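You operate a simulated robot arm through the tools that you are given. There is no shell and no other tool.

The job below is to be done with a simulated robot arm. You get a single attempt, and the scene is never put back.

JOB
Put things in order on the top of the work table. At the end: the white tub from the top of the work table stands where the clear cup (marked "Cup 2") stood; the clear cup from the top of the work table stands where the beige pad stood; the beige pad stands on top of the cream filter; the white square tube from the top of the work table stands where the white tub stood; whatever was shut is shut again. Leave all else as you found it, and nothing knocked over.

It is judged by the outcome, as a careful person would: the job done as asked, and still so three seconds after it is handed in. It fails if anything else is knocked over, pushed out of place, dropped, spilled or broken.

ROBOT AND FRAMES
A 6-joint arm with a two-finger gripper, fixed in place. Base frame: the origin is on the floor under the middle of its stand, x ahead of it, y to its left, z up; the work surface is at about z = 0.8. Units: m, degrees, N and s.
With the tool pointing down near the work surface it reaches from about 0.1 to 0.7 m from the base axis. Its first joint turns from -66.0 to 66.0 degrees. Payload 2.45 kg.
Tool frame: the origin (TCP) lies between the finger pads and is the grasp point; the fingertips stand 0.03 m ahead of it; z points along the fingers, y is the line along which they close. The gripper opens to 0.106 m; its body begins 0.079 m behind the TCP.
Orientation is that of the tool frame in the base frame, as a unit quaternion [w, x, y, z]. With the fingers straight down and closing along the base's y, the tool's x points along the base's -x, its y along +y and its z along -z.

CONTROLS
- The arm moves only by the tool drive_tool. Its argument "rows" is a list of rows, each a list of 3 entries, a list of its own where there are three numbers: the shift along the tool's x, y, z in units of 200 mm (1.0 is 200 mm), then the turn, a rotation vector about the tool's x, y, z in units of 45 degrees (1.0 is 45 degrees), then the finger opening in m, from 0 to 0.106. In form: [[[dx, dy, dz], [rx, ry, rz], fingers], ...]. A call has 1 to 20 rows; each row is the pose to reach, as a shift and turn from the pose commanded when the call began, along the tool's axes at that moment. A call with a number of a shift or a turn outside -1 to 1 is refused whole. Each row takes 0.2 s and may step no farther than 0.05 m and 8.6 degrees from the row before; otherwise, or with a gripper value out of range, the whole call is refused. A pose out of reach is approached as far as the arm can. The call stops where the force on the tool passes 40 N (or 10 N more than at its start, if that is more) or the arm is blocked; 0.2 s more then pass. Each finger travels about 0.153 m/s and halts on what it meets, pressing with about 28 N; the grip force reading is that of the motor and also rises with nothing between the fingers. The clock runs only during rows and for 0.2 s after the last one: add rows that repeat a pose to give the fingers time. It gives the time, the measured TCP pose, the force on the tool (base axes), the opening and the grip force at its end, in the units of the frame above (readings bear some noise), with the torque about the TCP (base axes, N m) and any sound that the robot's microphone picked up, and new pictures: "show" is both (left out), scene, wrist or none.
- Cameras (640 x 400 px; columns grow to the right, rows downward): "scene" is fixed at [0.0717, 0.4282, 1.4007]; the picture's right is [-0.58, -0.81, 0.00], its down [-0.48, 0.34, -0.81] and it looks along [0.66, -0.47, -0.59] (base axes); focal length 322 px, centre (320, 200). "wrist" rides on the gripper at [0.076, -0.002, -0.106] in the tool frame; the picture's right is [0.02, 1.00, 0.00], its down [-0.78, 0.02, -0.62] and it looks along [-0.62, 0.01, 0.78] (tool axes); focal length 247 px, centre (320, 200). There is no depth. A picture from a camera that has moved, and an enlarged one, comes with that camera's place and axes in the base frame and with its lens.
- enlarge(camera, box): a new picture of the part [left, top, right, bottom] of that camera's present view, enlarged. The clock stands still meanwhile.
- hand_in(): hands the job in; it is judged then, once.

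Places have to be worked out from the pictures, the camera data and where the tool is seen. Open the gripper and draw the arm clear of the work before you hand the job in, unless the task says otherwise.

The tools are called by a JSON object that holds its "api" and its "payload". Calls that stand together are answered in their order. drive_tool: Moves the arm, as the interface text tells. Its arguments: {"type":"object","properties":{"rows":{"type":"array","items":{"type":"array"}},"show":{"type":"string","enum":["both","scene","wrist","none"]}},"required":["rows"]} The other tools are called the same way: enlarge (camera, box) takes an enlarged picture of a part of a camera's view; hand_in () hands the job in.

At the start:

```text
clock: 0.0
eef_pos: [0.3912, 0.1088, 1.1461]
tcp_rot: [-0.001, -0.001, 1.0, 0.001]
contact_force: [0.2, 1.0, -0.2]
torque: [0.0, -0.01, -0.01]
finger_gap: 0.1061
grip_force: 0.1
```

scene: 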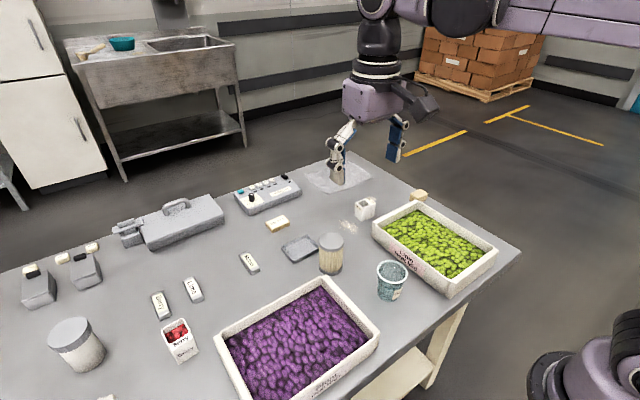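
wrist: 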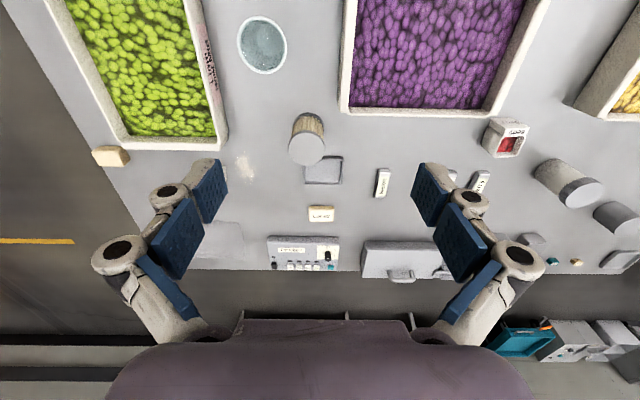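

I start by looking closely at the scene and wrist pictures to identify the objects.

{"api": "enlarge", "payload": {"camera": "scene", "box": [220, 150, 420, 310]}}

{"api": "enlarge", "payload": {"camera": "scene", "box": [0, 230, 220, 400]}}

{"api": "enlarge", "payload": {"camera": "wrist", "box": [220, 90, 400, 280]}}

{"api": "enlarge", "payload": {"camera": "wrist", "box": [440, 90, 640, 280]}}

```text
2.50 times, centred on (320, 230) of scene
camera zoom: at [0.0717, 0.4282, 1.4007], right [-0.58, -0.81, 0.0], down [-0.48, 0.34, -0.81], along [0.66, -0.47, -0.59], focal length 804 px, centre (320, 125)
```

zoom: 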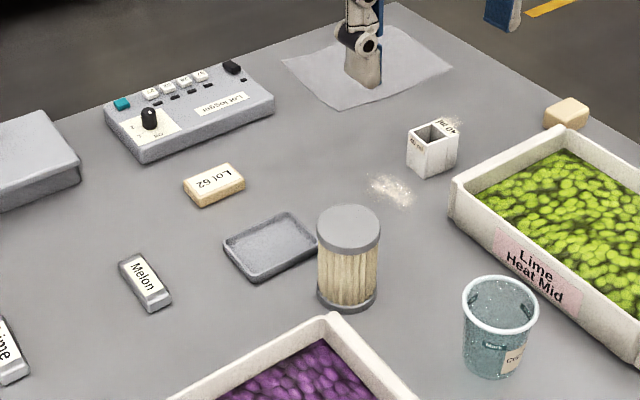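

```text
2.35 times, centred on (110, 315) of scene
camera zoom: at [0.0717, 0.4282, 1.4007], right [-0.58, -0.81, 0.0], down [-0.48, 0.34, -0.81], along [0.66, -0.47, -0.59], focal length 757 px, centre (814, -71)
```

zoom: 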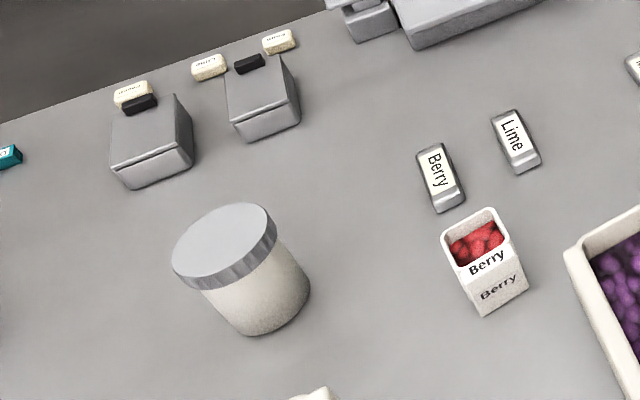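

```text
2.11 times, centred on (310, 185) of wrist
camera zoom: at [0.314, 0.1077, 1.2528], right [-0.02, 1.0, 0.0], down [0.78, 0.02, 0.62], along [0.62, 0.01, -0.78], focal length 520 px, centre (341, 232)
```

zoom: 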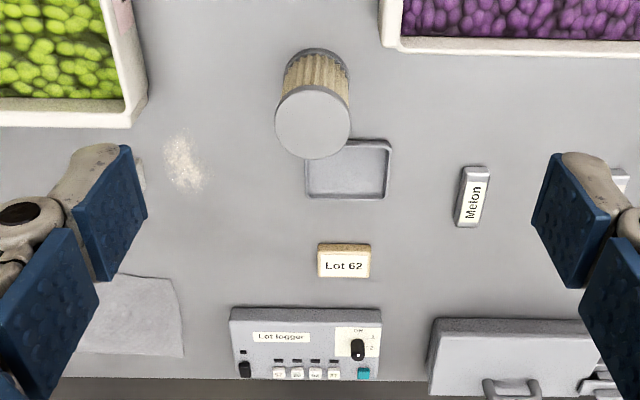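

```text
2.11 times, centred on (540, 185) of wrist
camera zoom: at [0.314, 0.1077, 1.2528], right [-0.02, 1.0, 0.0], down [0.78, 0.02, 0.62], along [0.62, 0.01, -0.78], focal length 520 px, centre (-143, 232)
```

zoom: 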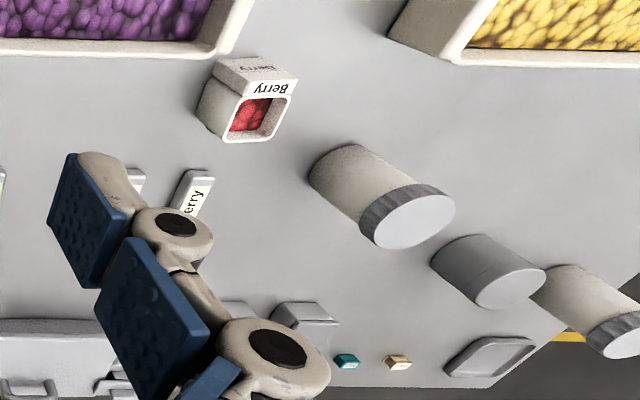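

The left part of the table is only partly visible, so I move the arm 0.2 m to its left at this height to see the tubs and the berry box better.

{"api": "drive_tool", "payload": {"rows": [[[0, 0.2, 0], [0, 0, 0], 0.106], [[0, 0.4, 0], [0, 0, 0], 0.106], [[0, 0.6, 0], [0, 0, 0], 0.106], [[0, 0.8, 0], [0, 0, 0], 0.106], [[0, 1.0, 0], [0, 0, 0], 0.106]], "show": "both"}}

```text
clock: 1.2
eef_pos: [0.3896, 0.3092, 1.1456]
tcp_rot: [0.001, 0.001, 1.0, 0.001]
contact_force: [0.6, 0.4, -0.5]
torque: [-0.06, -0.02, -0.01]
finger_gap: 0.1059
grip_force: 0.1
camera wrist: at [0.3131, 0.3075, 1.2513], right [-0.02, 1.0, 0.0], down [0.78, 0.02, 0.62], along [0.62, 0.01, -0.78], focal length 247 px, centre (320, 200)
```

scene: 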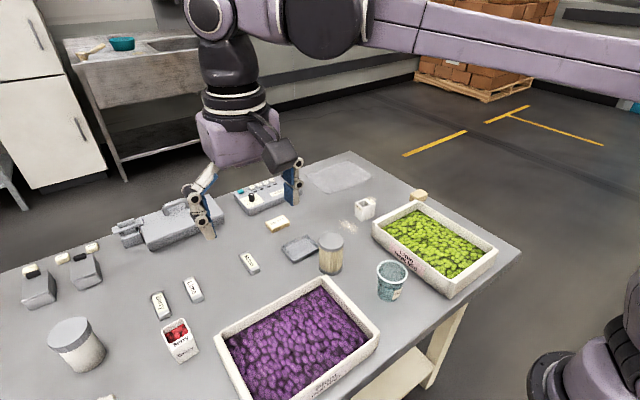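
wrist: 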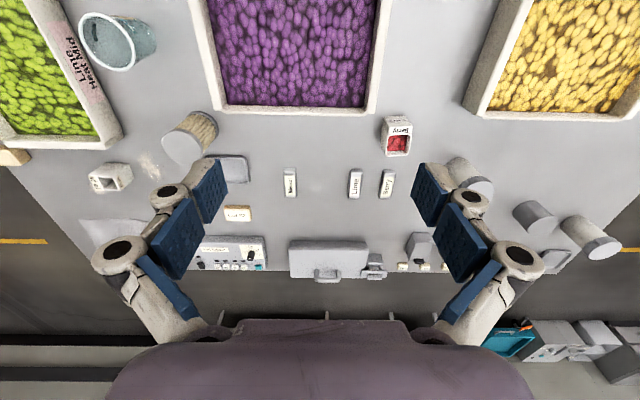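

Several containers are now visible on the left. I enlarge those regions to read their labels and shapes.

{"api": "enlarge", "payload": {"camera": "wrist", "box": [340, 100, 460, 210]}}

{"api": "enlarge", "payload": {"camera": "wrist", "box": [430, 130, 640, 280]}}

{"api": "enlarge", "payload": {"camera": "wrist", "box": [0, 90, 270, 280]}}

{"api": "enlarge", "payload": {"camera": "scene", "box": [330, 160, 450, 240]}}

{"api": "enlarge", "payload": {"camera": "scene", "box": [0, 200, 260, 400]}}

```text
3.64 times, centred on (400, 155) of wrist
camera zoom: at [0.3131, 0.3075, 1.2513], right [-0.02, 1.0, 0.0], down [0.78, 0.02, 0.62], along [0.62, 0.01, -0.78], focal length 898 px, centre (29, 364)
```

zoom: 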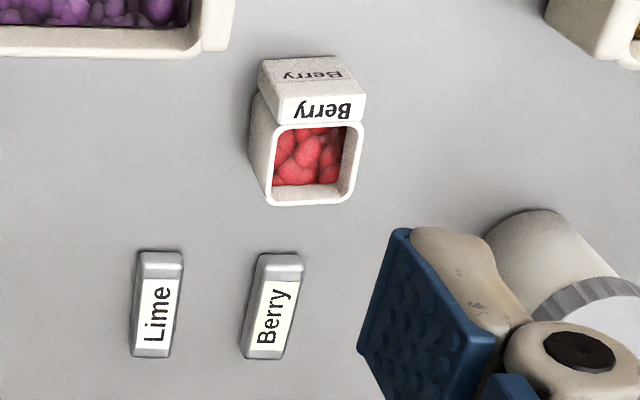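

```text
2.67 times, centred on (535, 205) of wrist
camera zoom: at [0.3131, 0.3075, 1.2513], right [-0.02, 1.0, 0.0], down [0.78, 0.02, 0.62], along [0.62, 0.01, -0.78], focal length 659 px, centre (-253, 187)
```

zoom: 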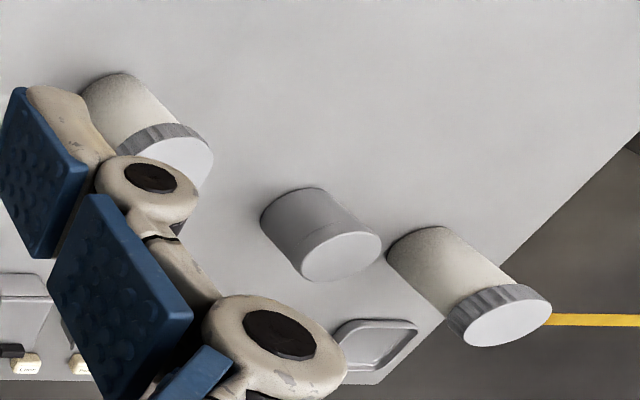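

```text
2.11 times, centred on (135, 185) of wrist
camera zoom: at [0.3131, 0.3075, 1.2513], right [-0.02, 1.0, 0.0], down [0.78, 0.02, 0.62], along [0.62, 0.01, -0.78], focal length 520 px, centre (710, 232)
```

zoom: 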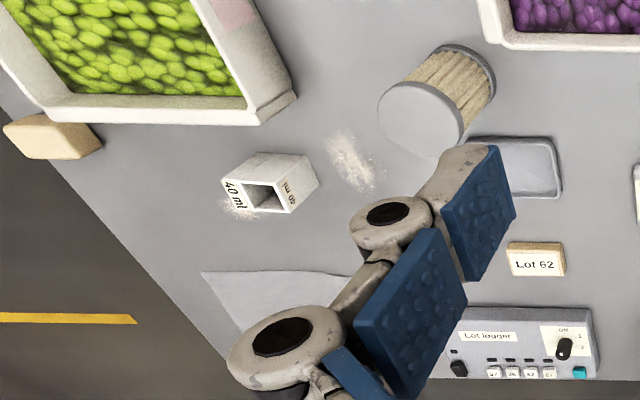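

```text
5.00 times, centred on (390, 200) of scene
camera zoom: at [0.0717, 0.4282, 1.4007], right [-0.58, -0.81, 0.0], down [-0.48, 0.34, -0.81], along [0.66, -0.47, -0.59], focal length 1608 px, centre (-30, 200)
```

zoom: 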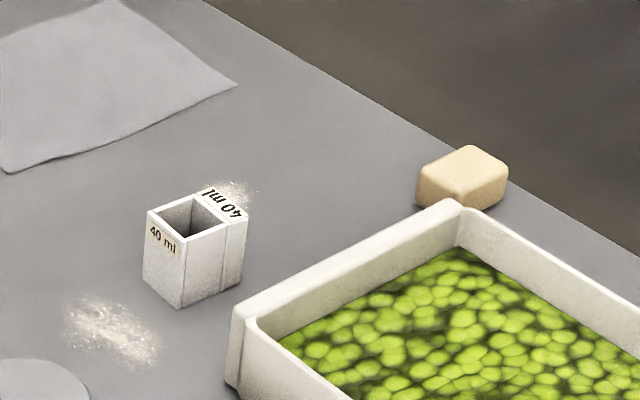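

```text
2.00 times, centred on (130, 300) of scene
camera zoom: at [0.0717, 0.4282, 1.4007], right [-0.58, -0.81, 0.0], down [-0.48, 0.34, -0.81], along [0.66, -0.47, -0.59], focal length 643 px, centre (700, 0)
```

zoom: 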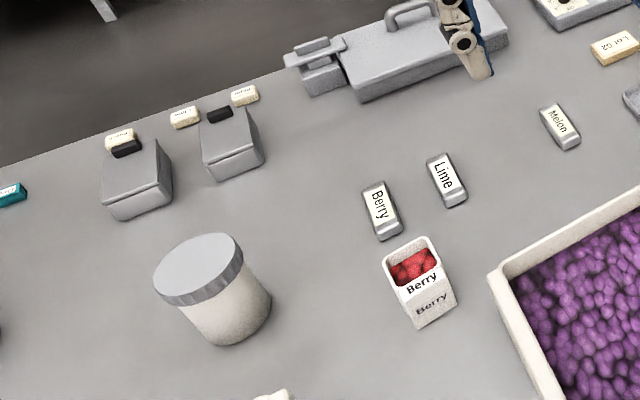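

The "40 ml" white square tube is at about (0.59,-0.10), the unlabelled beige pad at about (0.56,-0.30) by the lime tray, the filter at (0.50,0.09), Cup 2 at (0.36,0.03) and the white Berry tub at (0.485,0.45). I move the arm back to the right, high up, to look closely at the pad first.

{"api": "drive_tool", "payload": {"rows": [[[0, -0.2, 0], [0, 0, 0], 0.106], [[0, -0.4, 0], [0, 0, 0], 0.106], [[0, -0.6, 0], [0, 0, 0], 0.106], [[0, -0.8, 0], [0, 0, 0], 0.106], [[0, -1.0, 0], [0, 0, 0], 0.106]], "show": "none"}}

{"api": "drive_tool", "payload": {"rows": [[[0, -0.2, 0], [0, 0, 0], 0.106], [[0, -0.4, 0], [0, 0, 0], 0.106], [[0, -0.6, 0], [0, 0, 0], 0.106], [[0, -0.8, 0], [0, 0, 0], 0.106], [[0, -1.0, 0], [0, 0, 0], 0.106]], "show": "both"}}

```text
clock: 2.4
eef_pos: [0.3927, 0.1062, 1.1465]
tcp_rot: [-0.001, -0.001, 1.0, 0.001]
contact_force: [-0.2, -0.5, 0.3]
torque: [0.03, 0.02, 0.01]
finger_gap: 0.1062
grip_force: 0.1
```

```text
clock: 3.6
eef_pos: [0.3903, -0.0919, 1.1448]
tcp_rot: [0.001, -0.001, 1.0, 0.0]
contact_force: [-0.6, -0.7, -0.4]
torque: [0.0, -0.01, -0.04]
finger_gap: 0.1058
grip_force: 0.1
camera wrist: at [0.3138, -0.0943, 1.2516], right [-0.02, 1.0, 0.0], down [0.78, 0.02, 0.62], along [0.62, 0.02, -0.78], focal length 247 px, centre (320, 200)
```

scene: 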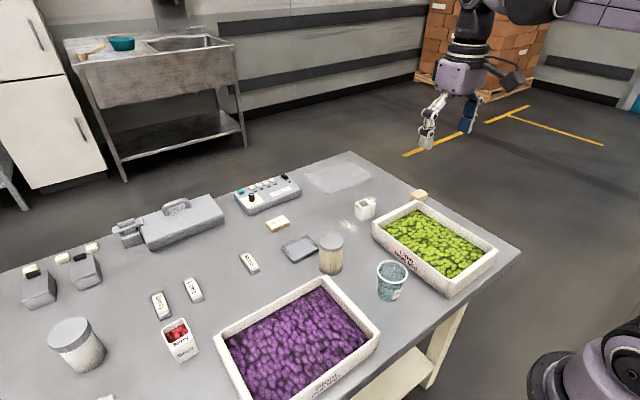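
wrist: 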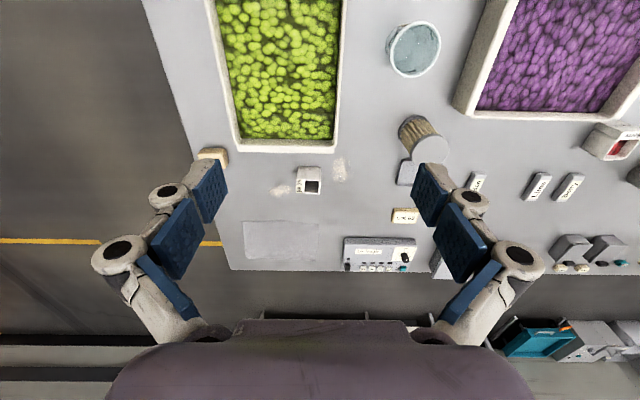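

The wrist view now shows the lime tray, pad, square tube and cup. I enlarge these parts, also in the now unobstructed scene view.

{"api": "enlarge", "payload": {"camera": "wrist", "box": [180, 120, 360, 232]}}

{"api": "enlarge", "payload": {"camera": "wrist", "box": [360, 0, 480, 80]}}

{"api": "enlarge", "payload": {"camera": "scene", "box": [360, 240, 440, 320]}}

{"api": "enlarge", "payload": {"camera": "scene", "box": [290, 215, 370, 285]}}

{"api": "enlarge", "payload": {"camera": "scene", "box": [140, 300, 220, 370]}}

```text
3.56 times, centred on (270, 176) of wrist
camera zoom: at [0.3138, -0.0943, 1.2516], right [-0.02, 1.0, 0.0], down [0.78, 0.02, 0.62], along [0.62, 0.02, -0.78], focal length 878 px, centre (498, 285)
```

zoom: 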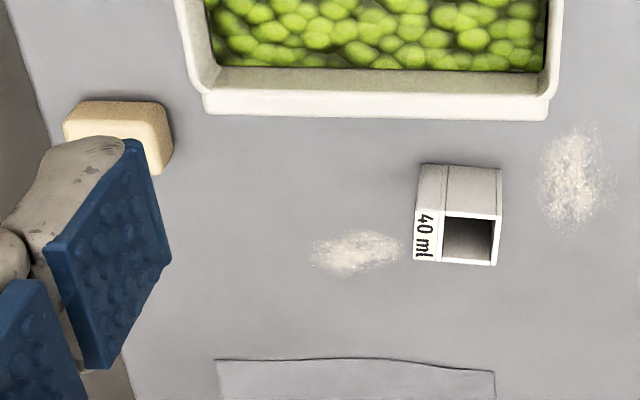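

```text
5.00 times, centred on (420, 40) of wrist
camera zoom: at [0.3138, -0.0943, 1.2516], right [-0.02, 1.0, 0.0], down [0.78, 0.02, 0.62], along [0.62, 0.02, -0.78], focal length 1235 px, centre (-180, 1000)
```

zoom: 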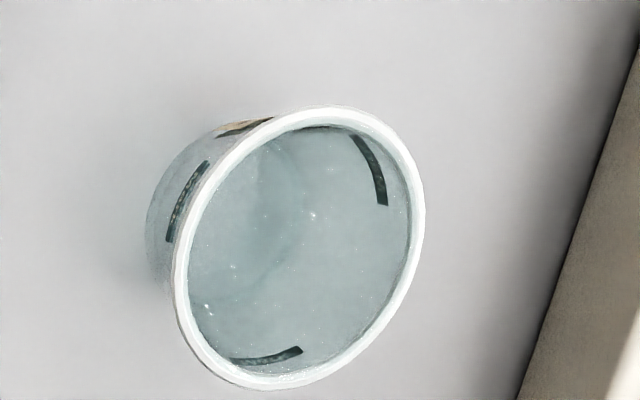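

```text
5.00 times, centred on (400, 280) of scene
camera zoom: at [0.0716, 0.4282, 1.4007], right [-0.58, -0.81, 0.0], down [-0.48, 0.34, -0.81], along [0.66, -0.47, -0.59], focal length 1608 px, centre (-80, -200)
```

zoom: 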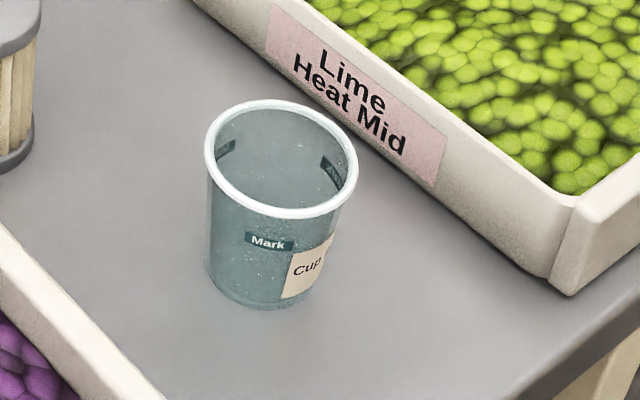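

```text
5.71 times, centred on (330, 250) of scene
camera zoom: at [0.0716, 0.4282, 1.4007], right [-0.58, -0.81, 0.0], down [-0.48, 0.34, -0.81], along [0.66, -0.47, -0.59], focal length 1838 px, centre (263, -86)
```

zoom: 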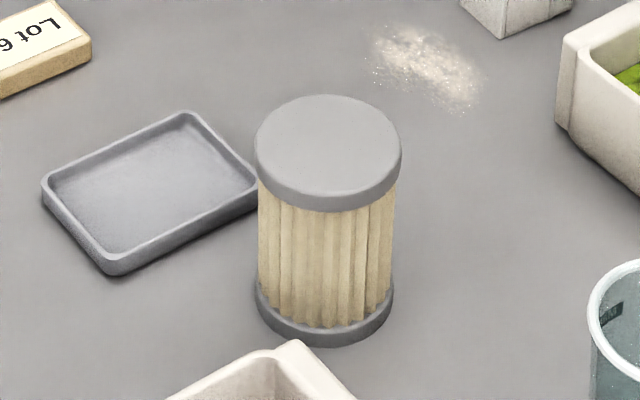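

```text
5.71 times, centred on (180, 335) of scene
camera zoom: at [0.0716, 0.4282, 1.4007], right [-0.58, -0.81, 0.0], down [-0.48, 0.34, -0.81], along [0.66, -0.47, -0.59], focal length 1838 px, centre (1120, -571)
```

zoom: 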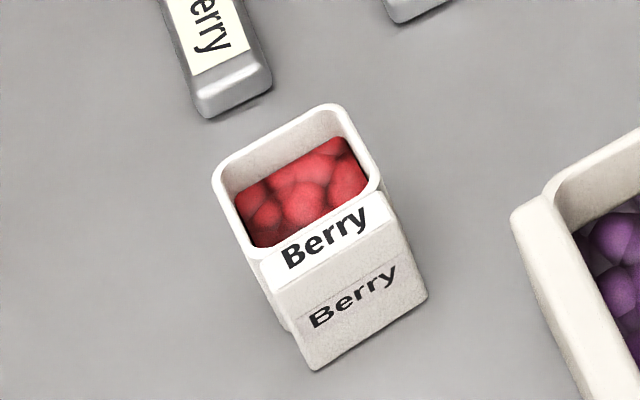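

Pad is partly hidden by a finger. I move the tool to about (0.49,-0.29,1.05) so the pad lies between the fingers in the wrist view.

{"api": "drive_tool", "payload": {"rows": [[[-0.1, -0.2, 0.1], [0, 0, 0], 0.106], [[-0.2, -0.4, 0.2], [0, 0, 0], 0.106], [[-0.3, -0.6, 0.3], [0, 0, 0], 0.106], [[-0.4, -0.8, 0.4], [0, 0, 0], 0.106], [[-0.5, -1.0, 0.5], [0, 0, 0], 0.106]], "show": "both"}}

```text
clock: 4.8
eef_pos: [0.4915, -0.2901, 1.0471]
tcp_rot: [0.0, -0.001, 1.0, 0.0]
contact_force: [0.5, -0.6, -0.4]
torque: [0.02, 0.01, 0.01]
finger_gap: 0.106
grip_force: 0.0
camera wrist: at [0.4153, -0.2925, 1.1536], right [-0.02, 1.0, 0.0], down [0.78, 0.02, 0.62], along [0.62, 0.01, -0.78], focal length 247 px, centre (320, 200)
```

scene: 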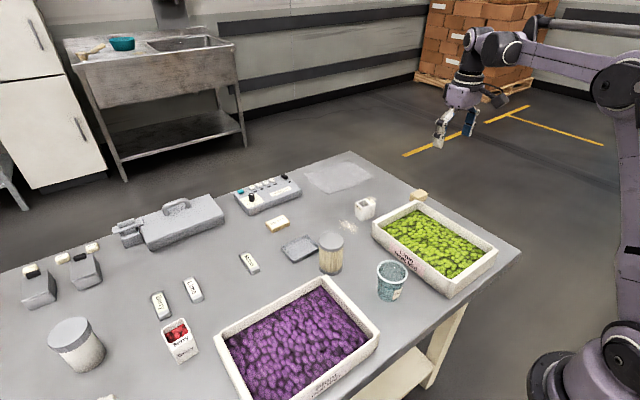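
wrist: 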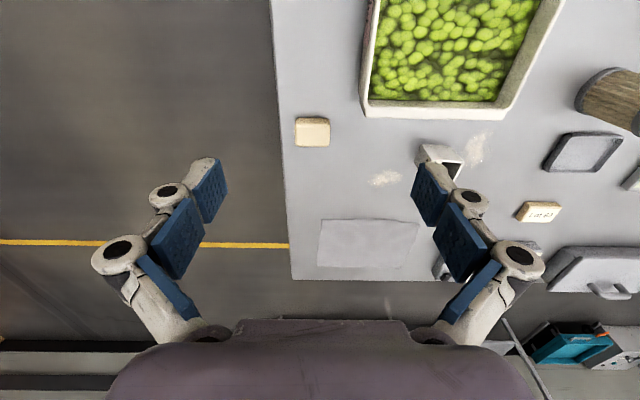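

The pad lies between the tray corner and the table edge. I enlarge it to measure it.

{"api": "enlarge", "payload": {"camera": "wrist", "box": [270, 80, 390, 160]}}

{"api": "enlarge", "payload": {"camera": "scene", "box": [340, 170, 460, 245]}}

```text
5.00 times, centred on (330, 120) of wrist
camera zoom: at [0.4153, -0.2925, 1.1536], right [-0.02, 1.0, 0.0], down [0.78, 0.02, 0.62], along [0.62, 0.01, -0.78], focal length 1235 px, centre (270, 600)
```

zoom: 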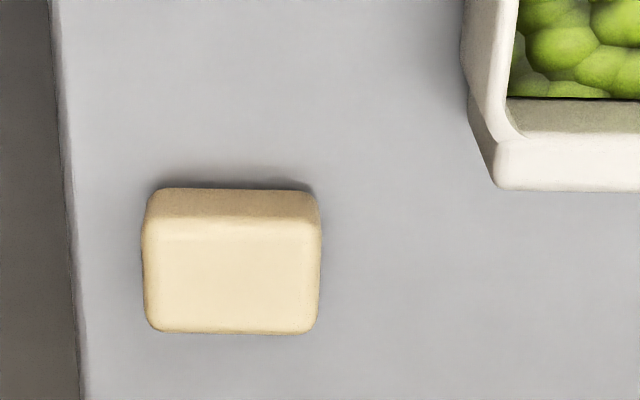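

```text
5.33 times, centred on (400, 208) of scene
camera zoom: at [0.0717, 0.4282, 1.4007], right [-0.58, -0.81, 0.0], down [-0.48, 0.34, -0.81], along [0.66, -0.47, -0.59], focal length 1715 px, centre (-107, 160)
```

zoom: 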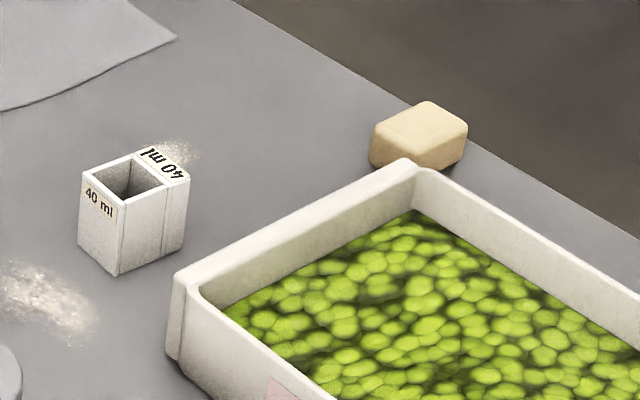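

Pad: about 0.049 wide in y (-0.326 to -0.277), 0.033 deep in x (0.545 to 0.578), about 0.022 tall; the tray corner is about (0.543,-0.226) and the table edge y≈-0.35. I go above it at z≈0.90 and set the fingers to 0.08.

{"api": "drive_tool", "payload": {"rows": [[[-0.089, -0.0125, 0.18], [0, 0, 0], 0.09], [[-0.178, -0.025, 0.365], [0, 0, 0], 0.08], [[-0.266, -0.0375, 0.55], [0, 0, 0], 0.08], [[-0.355, -0.05, 0.73], [0, 0, 0], 0.08], [[-0.355, -0.05, 0.73], [0, 0, 0], 0.08]], "show": "both"}}

```text
clock: 6.0
eef_pos: [0.5614, -0.2984, 0.8984]
tcp_rot: [0.0, -0.001, 1.0, 0.0]
contact_force: [0.3, -0.1, 0.0]
torque: [0.0, 0.02, 0.0]
finger_gap: 0.0803
grip_force: 0.1
camera wrist: at [0.4851, -0.3008, 1.0056], right [-0.02, 1.0, 0.0], down [0.78, 0.02, 0.62], along [0.62, 0.01, -0.78], focal length 247 px, centre (320, 200)
```

scene: 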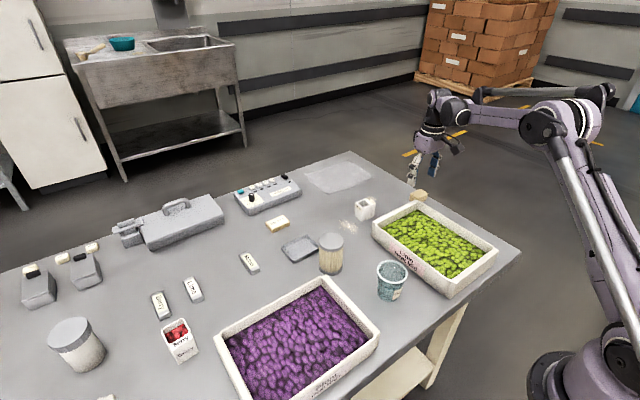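
wrist: 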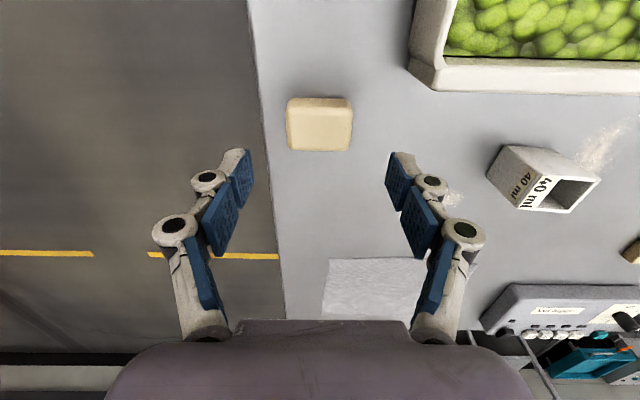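

The pad centre reads about (0.562,-0.300), right under the tool. I descend to z≈0.845 to check the clearance.

{"api": "drive_tool", "payload": {"rows": [[[0, 0.005, 0.13], [0, 0, 0], 0.08], [[0, 0.005, 0.26], [0, 0, 0], 0.08], [[0, 0.005, 0.26], [0, 0, 0], 0.08]], "show": "both"}}

{"api": "enlarge", "payload": {"camera": "wrist", "box": [200, 60, 460, 260]}}

```text
clock: 6.8
eef_pos: [0.5621, -0.2984, 0.8481]
tcp_rot: [0.0, -0.002, 1.0, -0.001]
contact_force: [0.5, -0.5, 0.6]
torque: [0.02, 0.01, 0.02]
finger_gap: 0.08
grip_force: 0.2
camera wrist: at [0.4849, -0.3002, 0.9545], right [-0.02, 1.0, 0.0], down [0.78, 0.02, 0.62], along [0.62, 0.01, -0.78], focal length 247 px, centre (320, 200)
```

scene: 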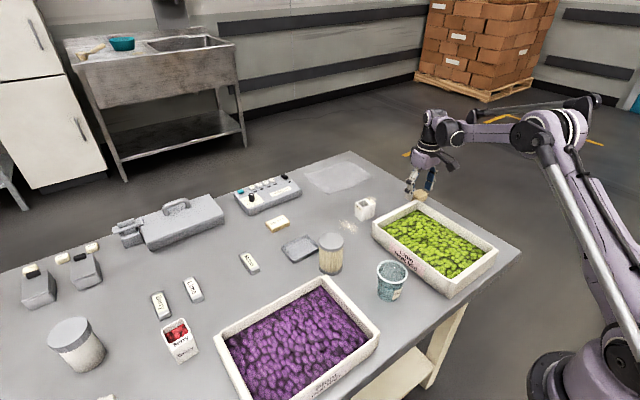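
wrist: 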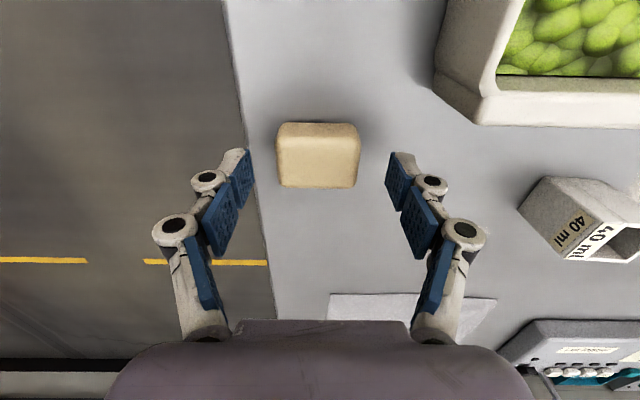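

```text
2.00 times, centred on (330, 160) of wrist
camera zoom: at [0.4849, -0.3002, 0.9545], right [-0.02, 1.0, 0.0], down [0.78, 0.02, 0.62], along [0.62, 0.01, -0.78], focal length 494 px, centre (300, 280)
```

zoom: 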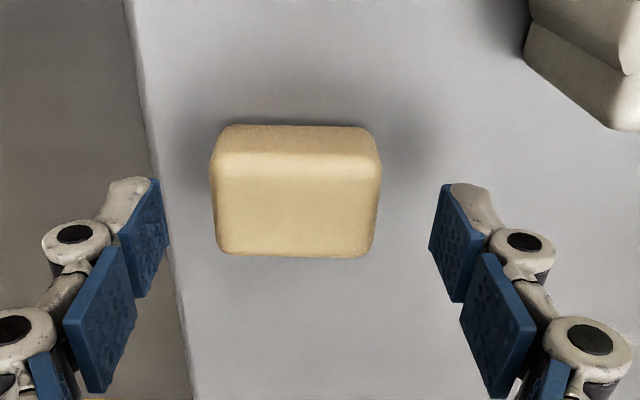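

Fingers straddle the pad evenly. I lower 12 mm more and close the fingers.

{"api": "drive_tool", "payload": {"rows": [[[0, 0, 0.06], [0, 0, 0], 0.08], [[0, 0, 0.06], [0, 0, 0], 0.08], [[0, 0, 0.06], [0, 0, 0], 0.06], [[0, 0, 0.06], [0, 0, 0], 0.045], [[0, 0, 0.06], [0, 0, 0], 0.04], [[0, 0, 0.06], [0, 0, 0], 0.04]], "show": "both"}}

```text
clock: 8.2
eef_pos: [0.5612, -0.2989, 0.8361]
tcp_rot: [0.0, -0.001, 1.0, 0.0]
contact_force: [0.2, -0.4, 0.9]
torque: [-0.02, -0.01, 0.02]
finger_gap: 0.0486
grip_force: 28.0
camera wrist: at [0.4852, -0.3002, 0.9433], right [-0.02, 1.0, 0.0], down [0.78, 0.02, 0.62], along [0.62, 0.01, -0.78], focal length 247 px, centre (320, 200)
```

scene: 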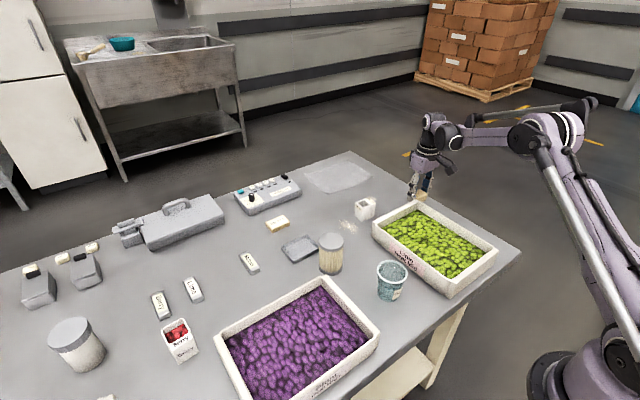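
wrist: 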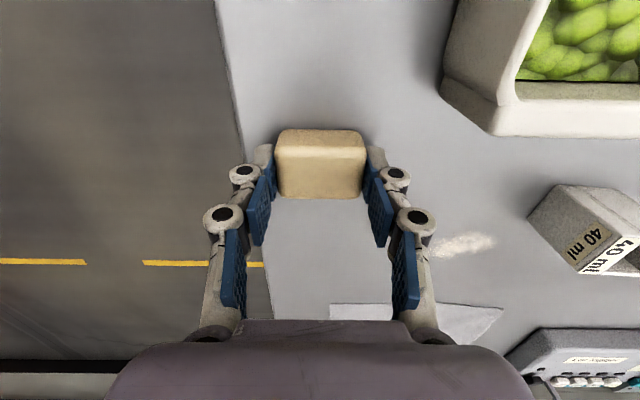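

Gripped: gap 0.0486 at 28 N, TCP about (0.5615,-0.300,0.836). I lift the pad 0.17 m.

{"api": "drive_tool", "payload": {"rows": [[[0, 0, -0.05], [0, 0, 0], 0.04], [[0, 0, -0.2], [0, 0, 0], 0.04], [[0, 0, -0.4], [0, 0, 0], 0.04], [[0, 0, -0.6], [0, 0, 0], 0.04], [[0, 0, -0.85], [0, 0, 0], 0.04], [[0, 0, -0.85], [0, 0, 0], 0.04]], "show": "both"}}

```text
clock: 9.6
eef_pos: [0.5607, -0.2978, 1.0062]
tcp_rot: [0.0, -0.001, 1.0, 0.0]
contact_force: [-0.7, -0.3, -0.5]
torque: [0.02, 0.04, -0.05]
finger_gap: 0.0482
grip_force: 27.7
camera wrist: at [0.4838, -0.3002, 1.1132], right [-0.02, 1.0, 0.0], down [0.78, 0.02, 0.62], along [0.62, 0.01, -0.78], focal length 247 px, centre (320, 200)
```

scene: 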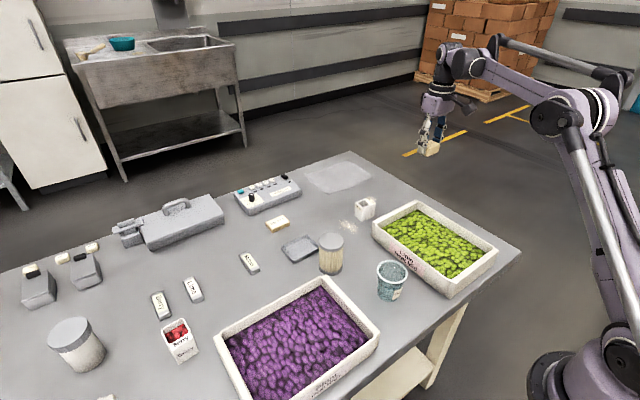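
wrist: 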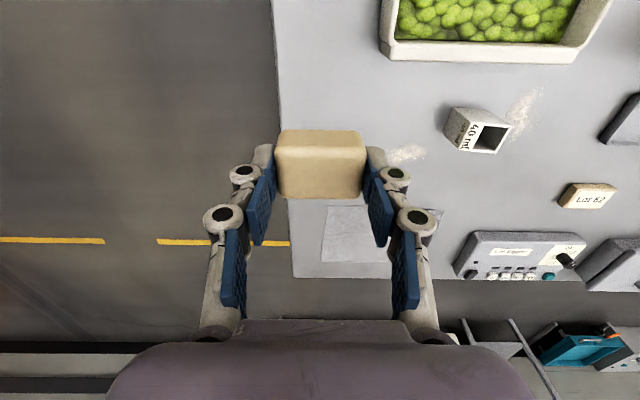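

The pad is held firmly. I carry it toward the filter, first half of the way, and look.

{"api": "drive_tool", "payload": {"rows": [[[0.04, 0.2, 0], [0, 0, 0], 0.04], [[0.08, 0.4, 0], [0, 0, 0], 0.04], [[0.12, 0.6, 0], [0, 0, 0], 0.04], [[0.16, 0.8, 0], [0, 0, 0], 0.04], [[0.2, 1.0, 0], [0, 0, 0], 0.04]], "show": "none"}}

{"api": "drive_tool", "payload": {"rows": [[[0.08, 0.18, 0], [0, 0, 0], 0.04], [[0.16, 0.36, 0], [0, 0, 0], 0.04], [[0.23, 0.54, 0], [0, 0, 0], 0.04], [[0.3, 0.7, 0], [0, 0, 0], 0.04], [[0.3, 0.7, 0], [0, 0, 0], 0.04]], "show": "both"}}

```text
clock: 10.8
eef_pos: [0.5193, -0.0955, 1.0064]
tcp_rot: [0.001, 0.0, 1.0, 0.0]
contact_force: [0.1, 0.2, -0.8]
torque: [0.0, 0.02, 0.02]
finger_gap: 0.0482
grip_force: 28.1
```

```text
clock: 12.0
eef_pos: [0.4648, 0.0397, 1.0082]
tcp_rot: [0.0, 0.0, 1.0, 0.0]
contact_force: [0.4, -0.8, -0.4]
torque: [-0.02, 0.0, 0.03]
finger_gap: 0.0486
grip_force: 28.4
camera wrist: at [0.3877, 0.0384, 1.1148], right [-0.02, 1.0, 0.0], down [0.78, 0.02, 0.62], along [0.62, 0.01, -0.78], focal length 247 px, centre (320, 200)
```

scene: 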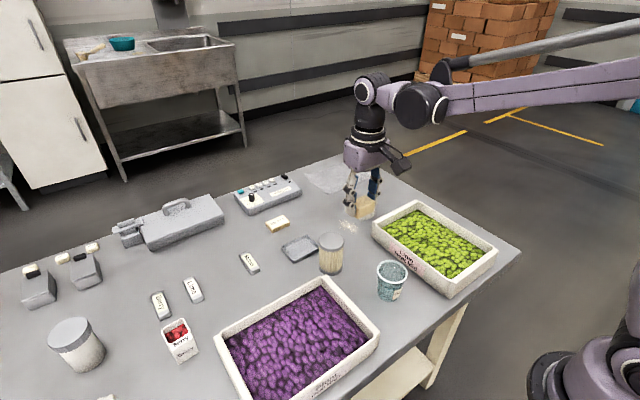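
wrist: 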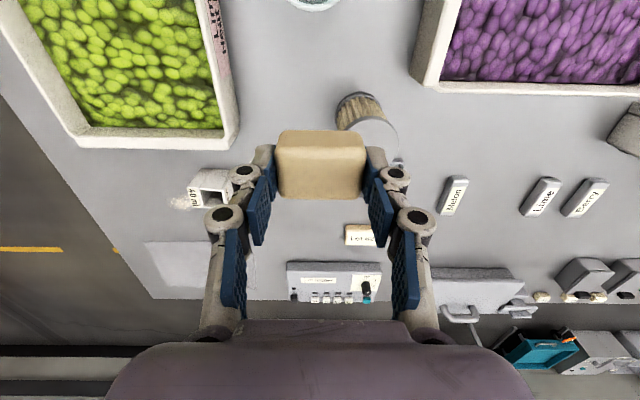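

The filter works out to about (0.498,0.090) with its top at z≈0.89 and diameter ≈0.06. I move over it and lower to leave about 2 cm under the pad, then check in the scene view.

{"api": "drive_tool", "payload": {"rows": [[[-0.09, 0.125, 0], [0, 0, 0], 0.04], [[-0.1825, 0.25, 0], [0, 0, 0], 0.04], [[-0.1825, 0.25, 0.15], [0, 0, 0], 0.04], [[-0.1825, 0.25, 0.3], [0, 0, 0], 0.04], [[-0.1825, 0.25, 0.3], [0, 0, 0], 0.04]], "show": "both"}}

{"api": "enlarge", "payload": {"camera": "scene", "box": [280, 180, 390, 290]}}

{"api": "enlarge", "payload": {"camera": "wrist", "box": [240, 80, 400, 240]}}

```text
clock: 13.2
eef_pos: [0.4996, 0.0897, 0.9475]
tcp_rot: [0.0, -0.001, 1.0, -0.001]
contact_force: [0.1, 0.4, 1.1]
torque: [0.04, -0.04, -0.01]
finger_gap: 0.0486
grip_force: 27.3
camera wrist: at [0.4234, 0.0878, 1.0538], right [-0.02, 1.0, 0.0], down [0.78, 0.02, 0.62], along [0.62, 0.01, -0.78], focal length 247 px, centre (320, 200)
```

scene: 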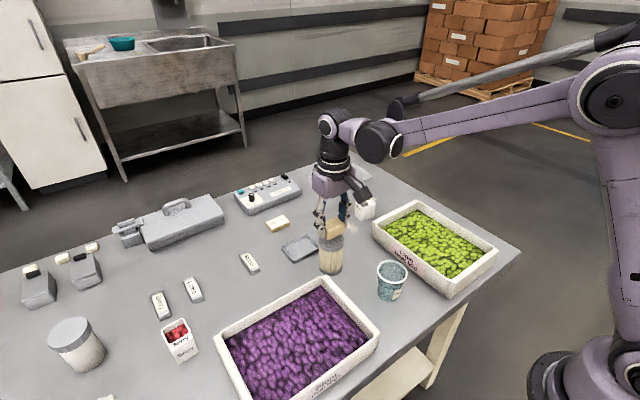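
wrist: 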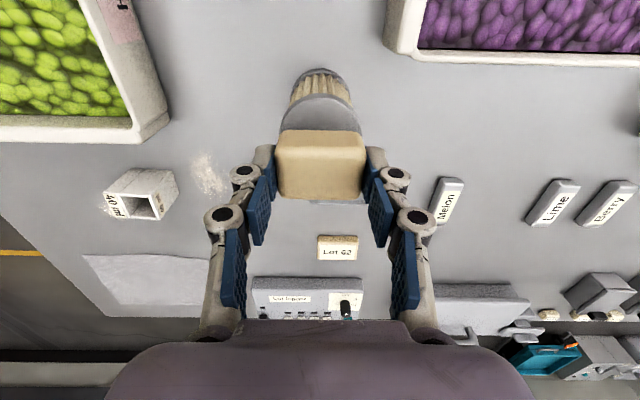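

```text
3.64 times, centred on (335, 235) of scene
camera zoom: at [0.0717, 0.4282, 1.4007], right [-0.58, -0.81, 0.0], down [-0.48, 0.34, -0.81], along [0.66, -0.47, -0.59], focal length 1170 px, centre (266, 73)
```

zoom: 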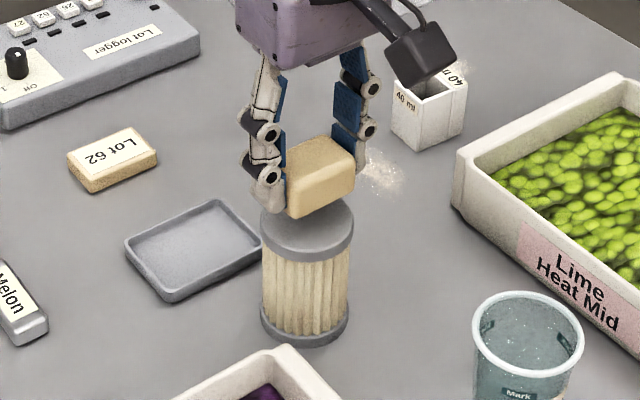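

```text
2.50 times, centred on (320, 160) of wrist
camera zoom: at [0.4234, 0.0878, 1.0538], right [-0.02, 1.0, 0.0], down [0.78, 0.02, 0.62], along [0.62, 0.01, -0.78], focal length 617 px, centre (320, 300)
```

zoom: 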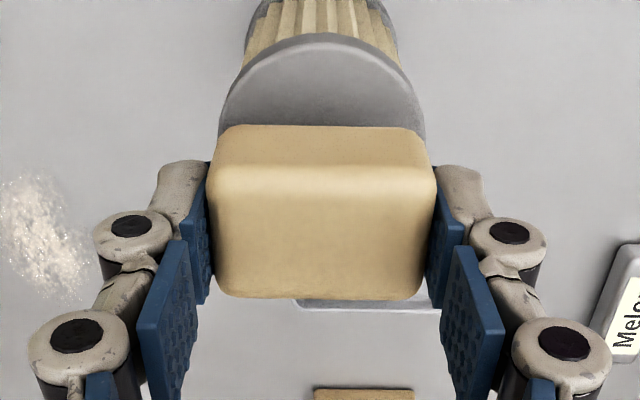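

The wrist view puts the filter top centre at about (0.498,0.089), directly under the pad. I lower in small steps, watching the force.

{"api": "drive_tool", "payload": {"rows": [[[0, 0, 0.035], [0, 0, 0], 0.04], [[0, 0, 0.07], [0, 0, 0], 0.04], [[0, 0, 0.07], [0, 0, 0], 0.04]], "show": "both"}}

{"api": "enlarge", "payload": {"camera": "scene", "box": [300, 200, 370, 280]}}

```text
clock: 14.0
eef_pos: [0.4979, 0.0905, 0.932]
tcp_rot: [0.0, -0.001, 1.0, 0.0]
contact_force: [0.1, -0.6, 0.7]
torque: [-0.01, -0.03, -0.02]
finger_gap: 0.0486
grip_force: 28.6
camera wrist: at [0.4217, 0.0892, 1.0385], right [-0.02, 1.0, 0.0], down [0.78, 0.02, 0.62], along [0.62, 0.01, -0.78], focal length 247 px, centre (320, 200)
```

scene: 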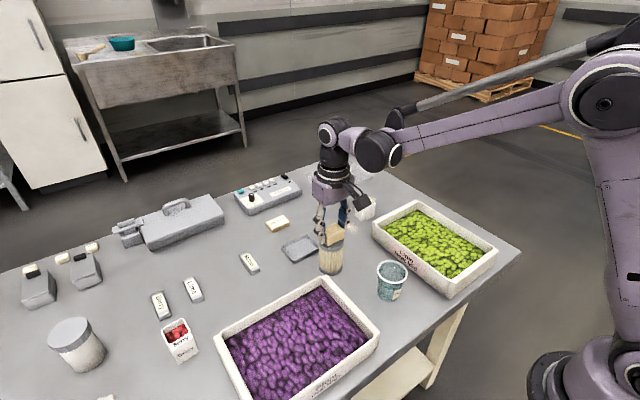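
wrist: 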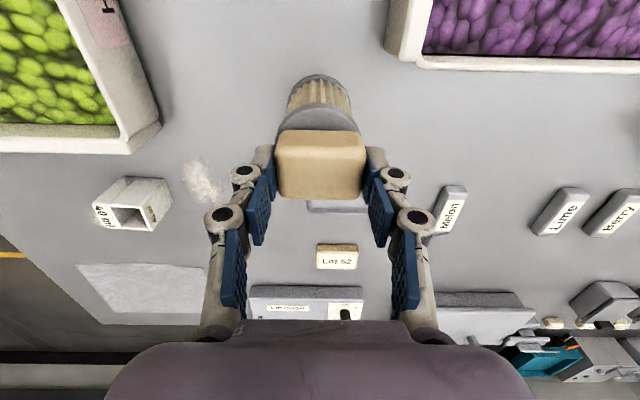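

```text
5.00 times, centred on (335, 240) of scene
camera zoom: at [0.0717, 0.4282, 1.4007], right [-0.58, -0.81, 0.0], down [-0.48, 0.34, -0.81], along [0.66, -0.47, -0.59], focal length 1608 px, centre (245, 0)
```

zoom: 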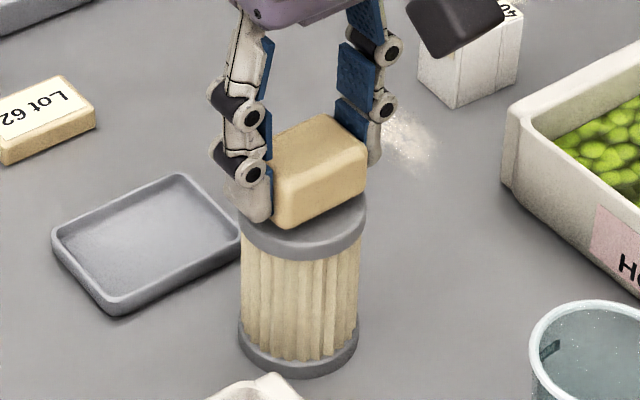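

No contact force yet; the pad is a few millimetres above the filter. I continue lowering by small steps.

{"api": "drive_tool", "payload": {"rows": [[[0, 0, 0.01], [0, 0, 0], 0.04], [[0, 0, 0.015], [0, 0, 0], 0.04], [[0, 0, 0.015], [0, 0, 0], 0.04]], "show": "none"}}

{"api": "drive_tool", "payload": {"rows": [[[0, 0, 0.005], [0, 0, 0], 0.04], [[0, 0, 0.01], [0, 0, 0], 0.04], [[0, 0, 0.01], [0, 0, 0], 0.04]], "show": "scene"}}

{"api": "enlarge", "payload": {"camera": "scene", "box": [300, 200, 370, 280]}}

```text
clock: 14.8
eef_pos: [0.4978, 0.0908, 0.9297]
tcp_rot: [-0.001, -0.001, 1.0, 0.001]
contact_force: [-0.3, 0.9, 0.1]
torque: [0.01, -0.03, 0.02]
finger_gap: 0.0485
grip_force: 28.0
```

```text
clock: 15.6
eef_pos: [0.4974, 0.0904, 0.9278]
tcp_rot: [-0.001, -0.001, 1.0, 0.0]
contact_force: [-0.3, -1.1, 0.3]
torque: [0.01, 0.02, 0.01]
finger_gap: 0.0488
grip_force: 27.8
```

scene: 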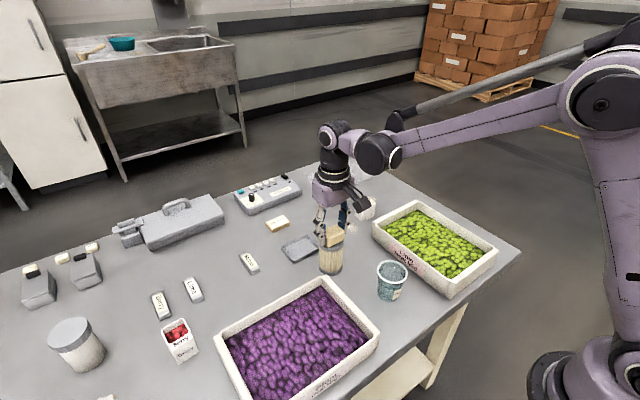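

```text
5.00 times, centred on (335, 240) of scene
camera zoom: at [0.0717, 0.4282, 1.4007], right [-0.58, -0.81, 0.0], down [-0.48, 0.34, -0.81], along [0.66, -0.47, -0.59], focal length 1608 px, centre (245, 0)
```

zoom: 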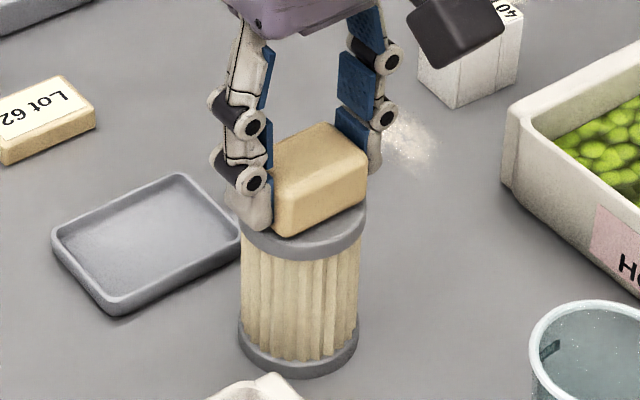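

Still no measurable contact (noise about 1 N). I lower another 2 mm in fine steps.

{"api": "drive_tool", "payload": {"rows": [[[0, 0, 0.005], [0, 0, 0], 0.04], [[0, 0, 0.005], [0, 0, 0], 0.04]], "show": "none"}}

{"api": "drive_tool", "payload": {"rows": [[[0, 0, 0.005], [0, 0, 0], 0.04], [[0, 0, 0.005], [0, 0, 0], 0.04]], "show": "none"}}

```text
clock: 16.2
eef_pos: [0.4979, 0.0919, 0.9275]
tcp_rot: [0.001, -0.001, 1.0, 0.0]
contact_force: [-0.5, 0.4, 1.9]
torque: [0.02, 0.0, 0.0]
finger_gap: 0.0484
grip_force: 28.3
```

```text
clock: 16.8
eef_pos: [0.4979, 0.0909, 0.9266]
tcp_rot: [0.0, -0.001, 1.0, 0.001]
contact_force: [1.0, 1.0, 23.4]
torque: [0.03, -0.04, 0.01]
finger_gap: 0.0485
grip_force: 28.1
```

Contact: 23 N upward at z≈0.9266. I back off 1 mm to just touching and open the fingers gently.

{"api": "drive_tool", "payload": {"rows": [[[0, 0, -0.004], [0, 0, 0], 0.04], [[0, 0, -0.004], [0, 0, 0], 0.048], [[0, 0, -0.004], [0, 0, 0], 0.053], [[0, 0, -0.004], [0, 0, 0], 0.065], [[0, 0, -0.004], [0, 0, 0], 0.08], [[0, 0, -0.004], [0, 0, 0], 0.08]], "show": "both"}}

{"api": "enlarge", "payload": {"camera": "scene", "box": [300, 200, 370, 280]}}

```text
clock: 18.2
eef_pos: [0.4979, 0.091, 0.9263]
tcp_rot: [0.0, -0.001, 1.0, 0.0]
contact_force: [0.3, -0.3, 0.3]
torque: [-0.01, 0.02, -0.02]
finger_gap: 0.0799
grip_force: 0.1
camera wrist: at [0.4216, 0.0887, 1.0323], right [-0.02, 1.0, 0.0], down [0.78, 0.02, 0.62], along [0.62, 0.01, -0.78], focal length 247 px, centre (320, 200)
```

scene: 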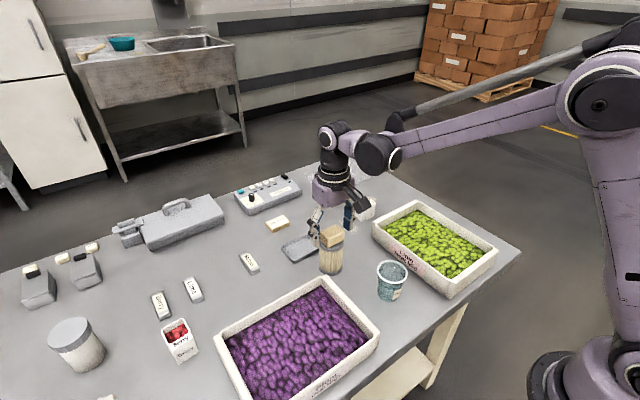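
wrist: 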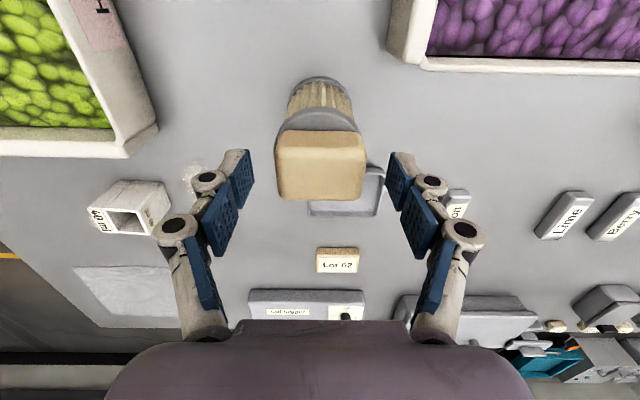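

```text
5.00 times, centred on (335, 240) of scene
camera zoom: at [0.0717, 0.4282, 1.4007], right [-0.58, -0.81, 0.0], down [-0.48, 0.34, -0.81], along [0.66, -0.47, -0.59], focal length 1608 px, centre (245, 0)
```

zoom: 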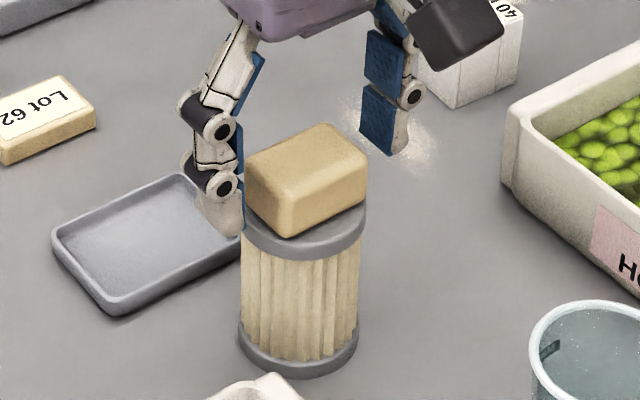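

The pad rests squarely on the filter. I raise straight up and then move back over the cup to look at it.

{"api": "drive_tool", "payload": {"rows": [[[0, 0, -0.1], [0, 0, 0], 0.08], [[0, 0, -0.3], [0, 0, 0], 0.08], [[0, 0, -0.55], [0, 0, 0], 0.08], [[0, 0, -0.8], [0, 0, 0], 0.106], [[0.2, -0.07, -0.8], [0, 0, 0], 0.106], [[0.4, -0.14, -0.8], [0, 0, 0], 0.106], [[0.6, -0.22, -0.8], [0, 0, 0], 0.106], [[0.8, -0.3, -0.8], [0, 0, 0], 0.106], [[0.8, -0.3, -0.8], [0, 0, 0], 0.106]], "show": "both"}}

{"api": "enlarge", "payload": {"camera": "wrist", "box": [220, 60, 420, 200]}}

{"api": "enlarge", "payload": {"camera": "scene", "box": [350, 240, 440, 315]}}

```text
clock: 20.2
eef_pos: [0.338, 0.0289, 1.0848]
tcp_rot: [0.0, -0.001, 1.0, -0.001]
contact_force: [0.6, -0.3, 0.2]
torque: [-0.01, 0.0, 0.0]
finger_gap: 0.106
grip_force: 0.1
camera wrist: at [0.2614, 0.0273, 1.1912], right [-0.02, 1.0, 0.0], down [0.78, 0.02, 0.62], along [0.62, 0.01, -0.78], focal length 247 px, centre (320, 200)
```

scene: 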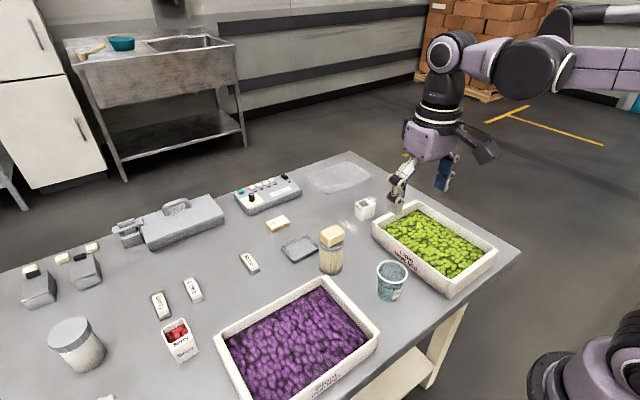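
wrist: 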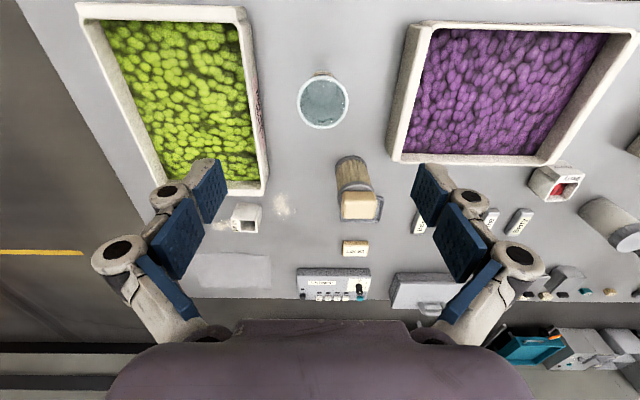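

```text
2.86 times, centred on (320, 130) of wrist
camera zoom: at [0.2614, 0.0273, 1.1912], right [-0.02, 1.0, 0.0], down [0.78, 0.02, 0.62], along [0.62, 0.01, -0.78], focal length 706 px, centre (320, 400)
```

zoom: 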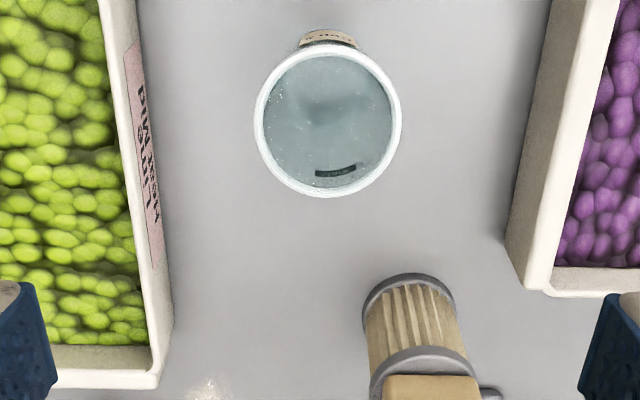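

```text
5.33 times, centred on (395, 278) of scene
camera zoom: at [0.0716, 0.4282, 1.4007], right [-0.58, -0.81, 0.0], down [-0.48, 0.34, -0.81], along [0.66, -0.47, -0.59], focal length 1715 px, centre (-80, -213)
```

zoom: 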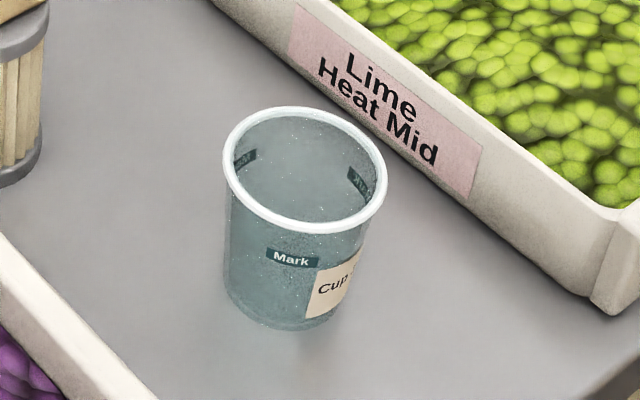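

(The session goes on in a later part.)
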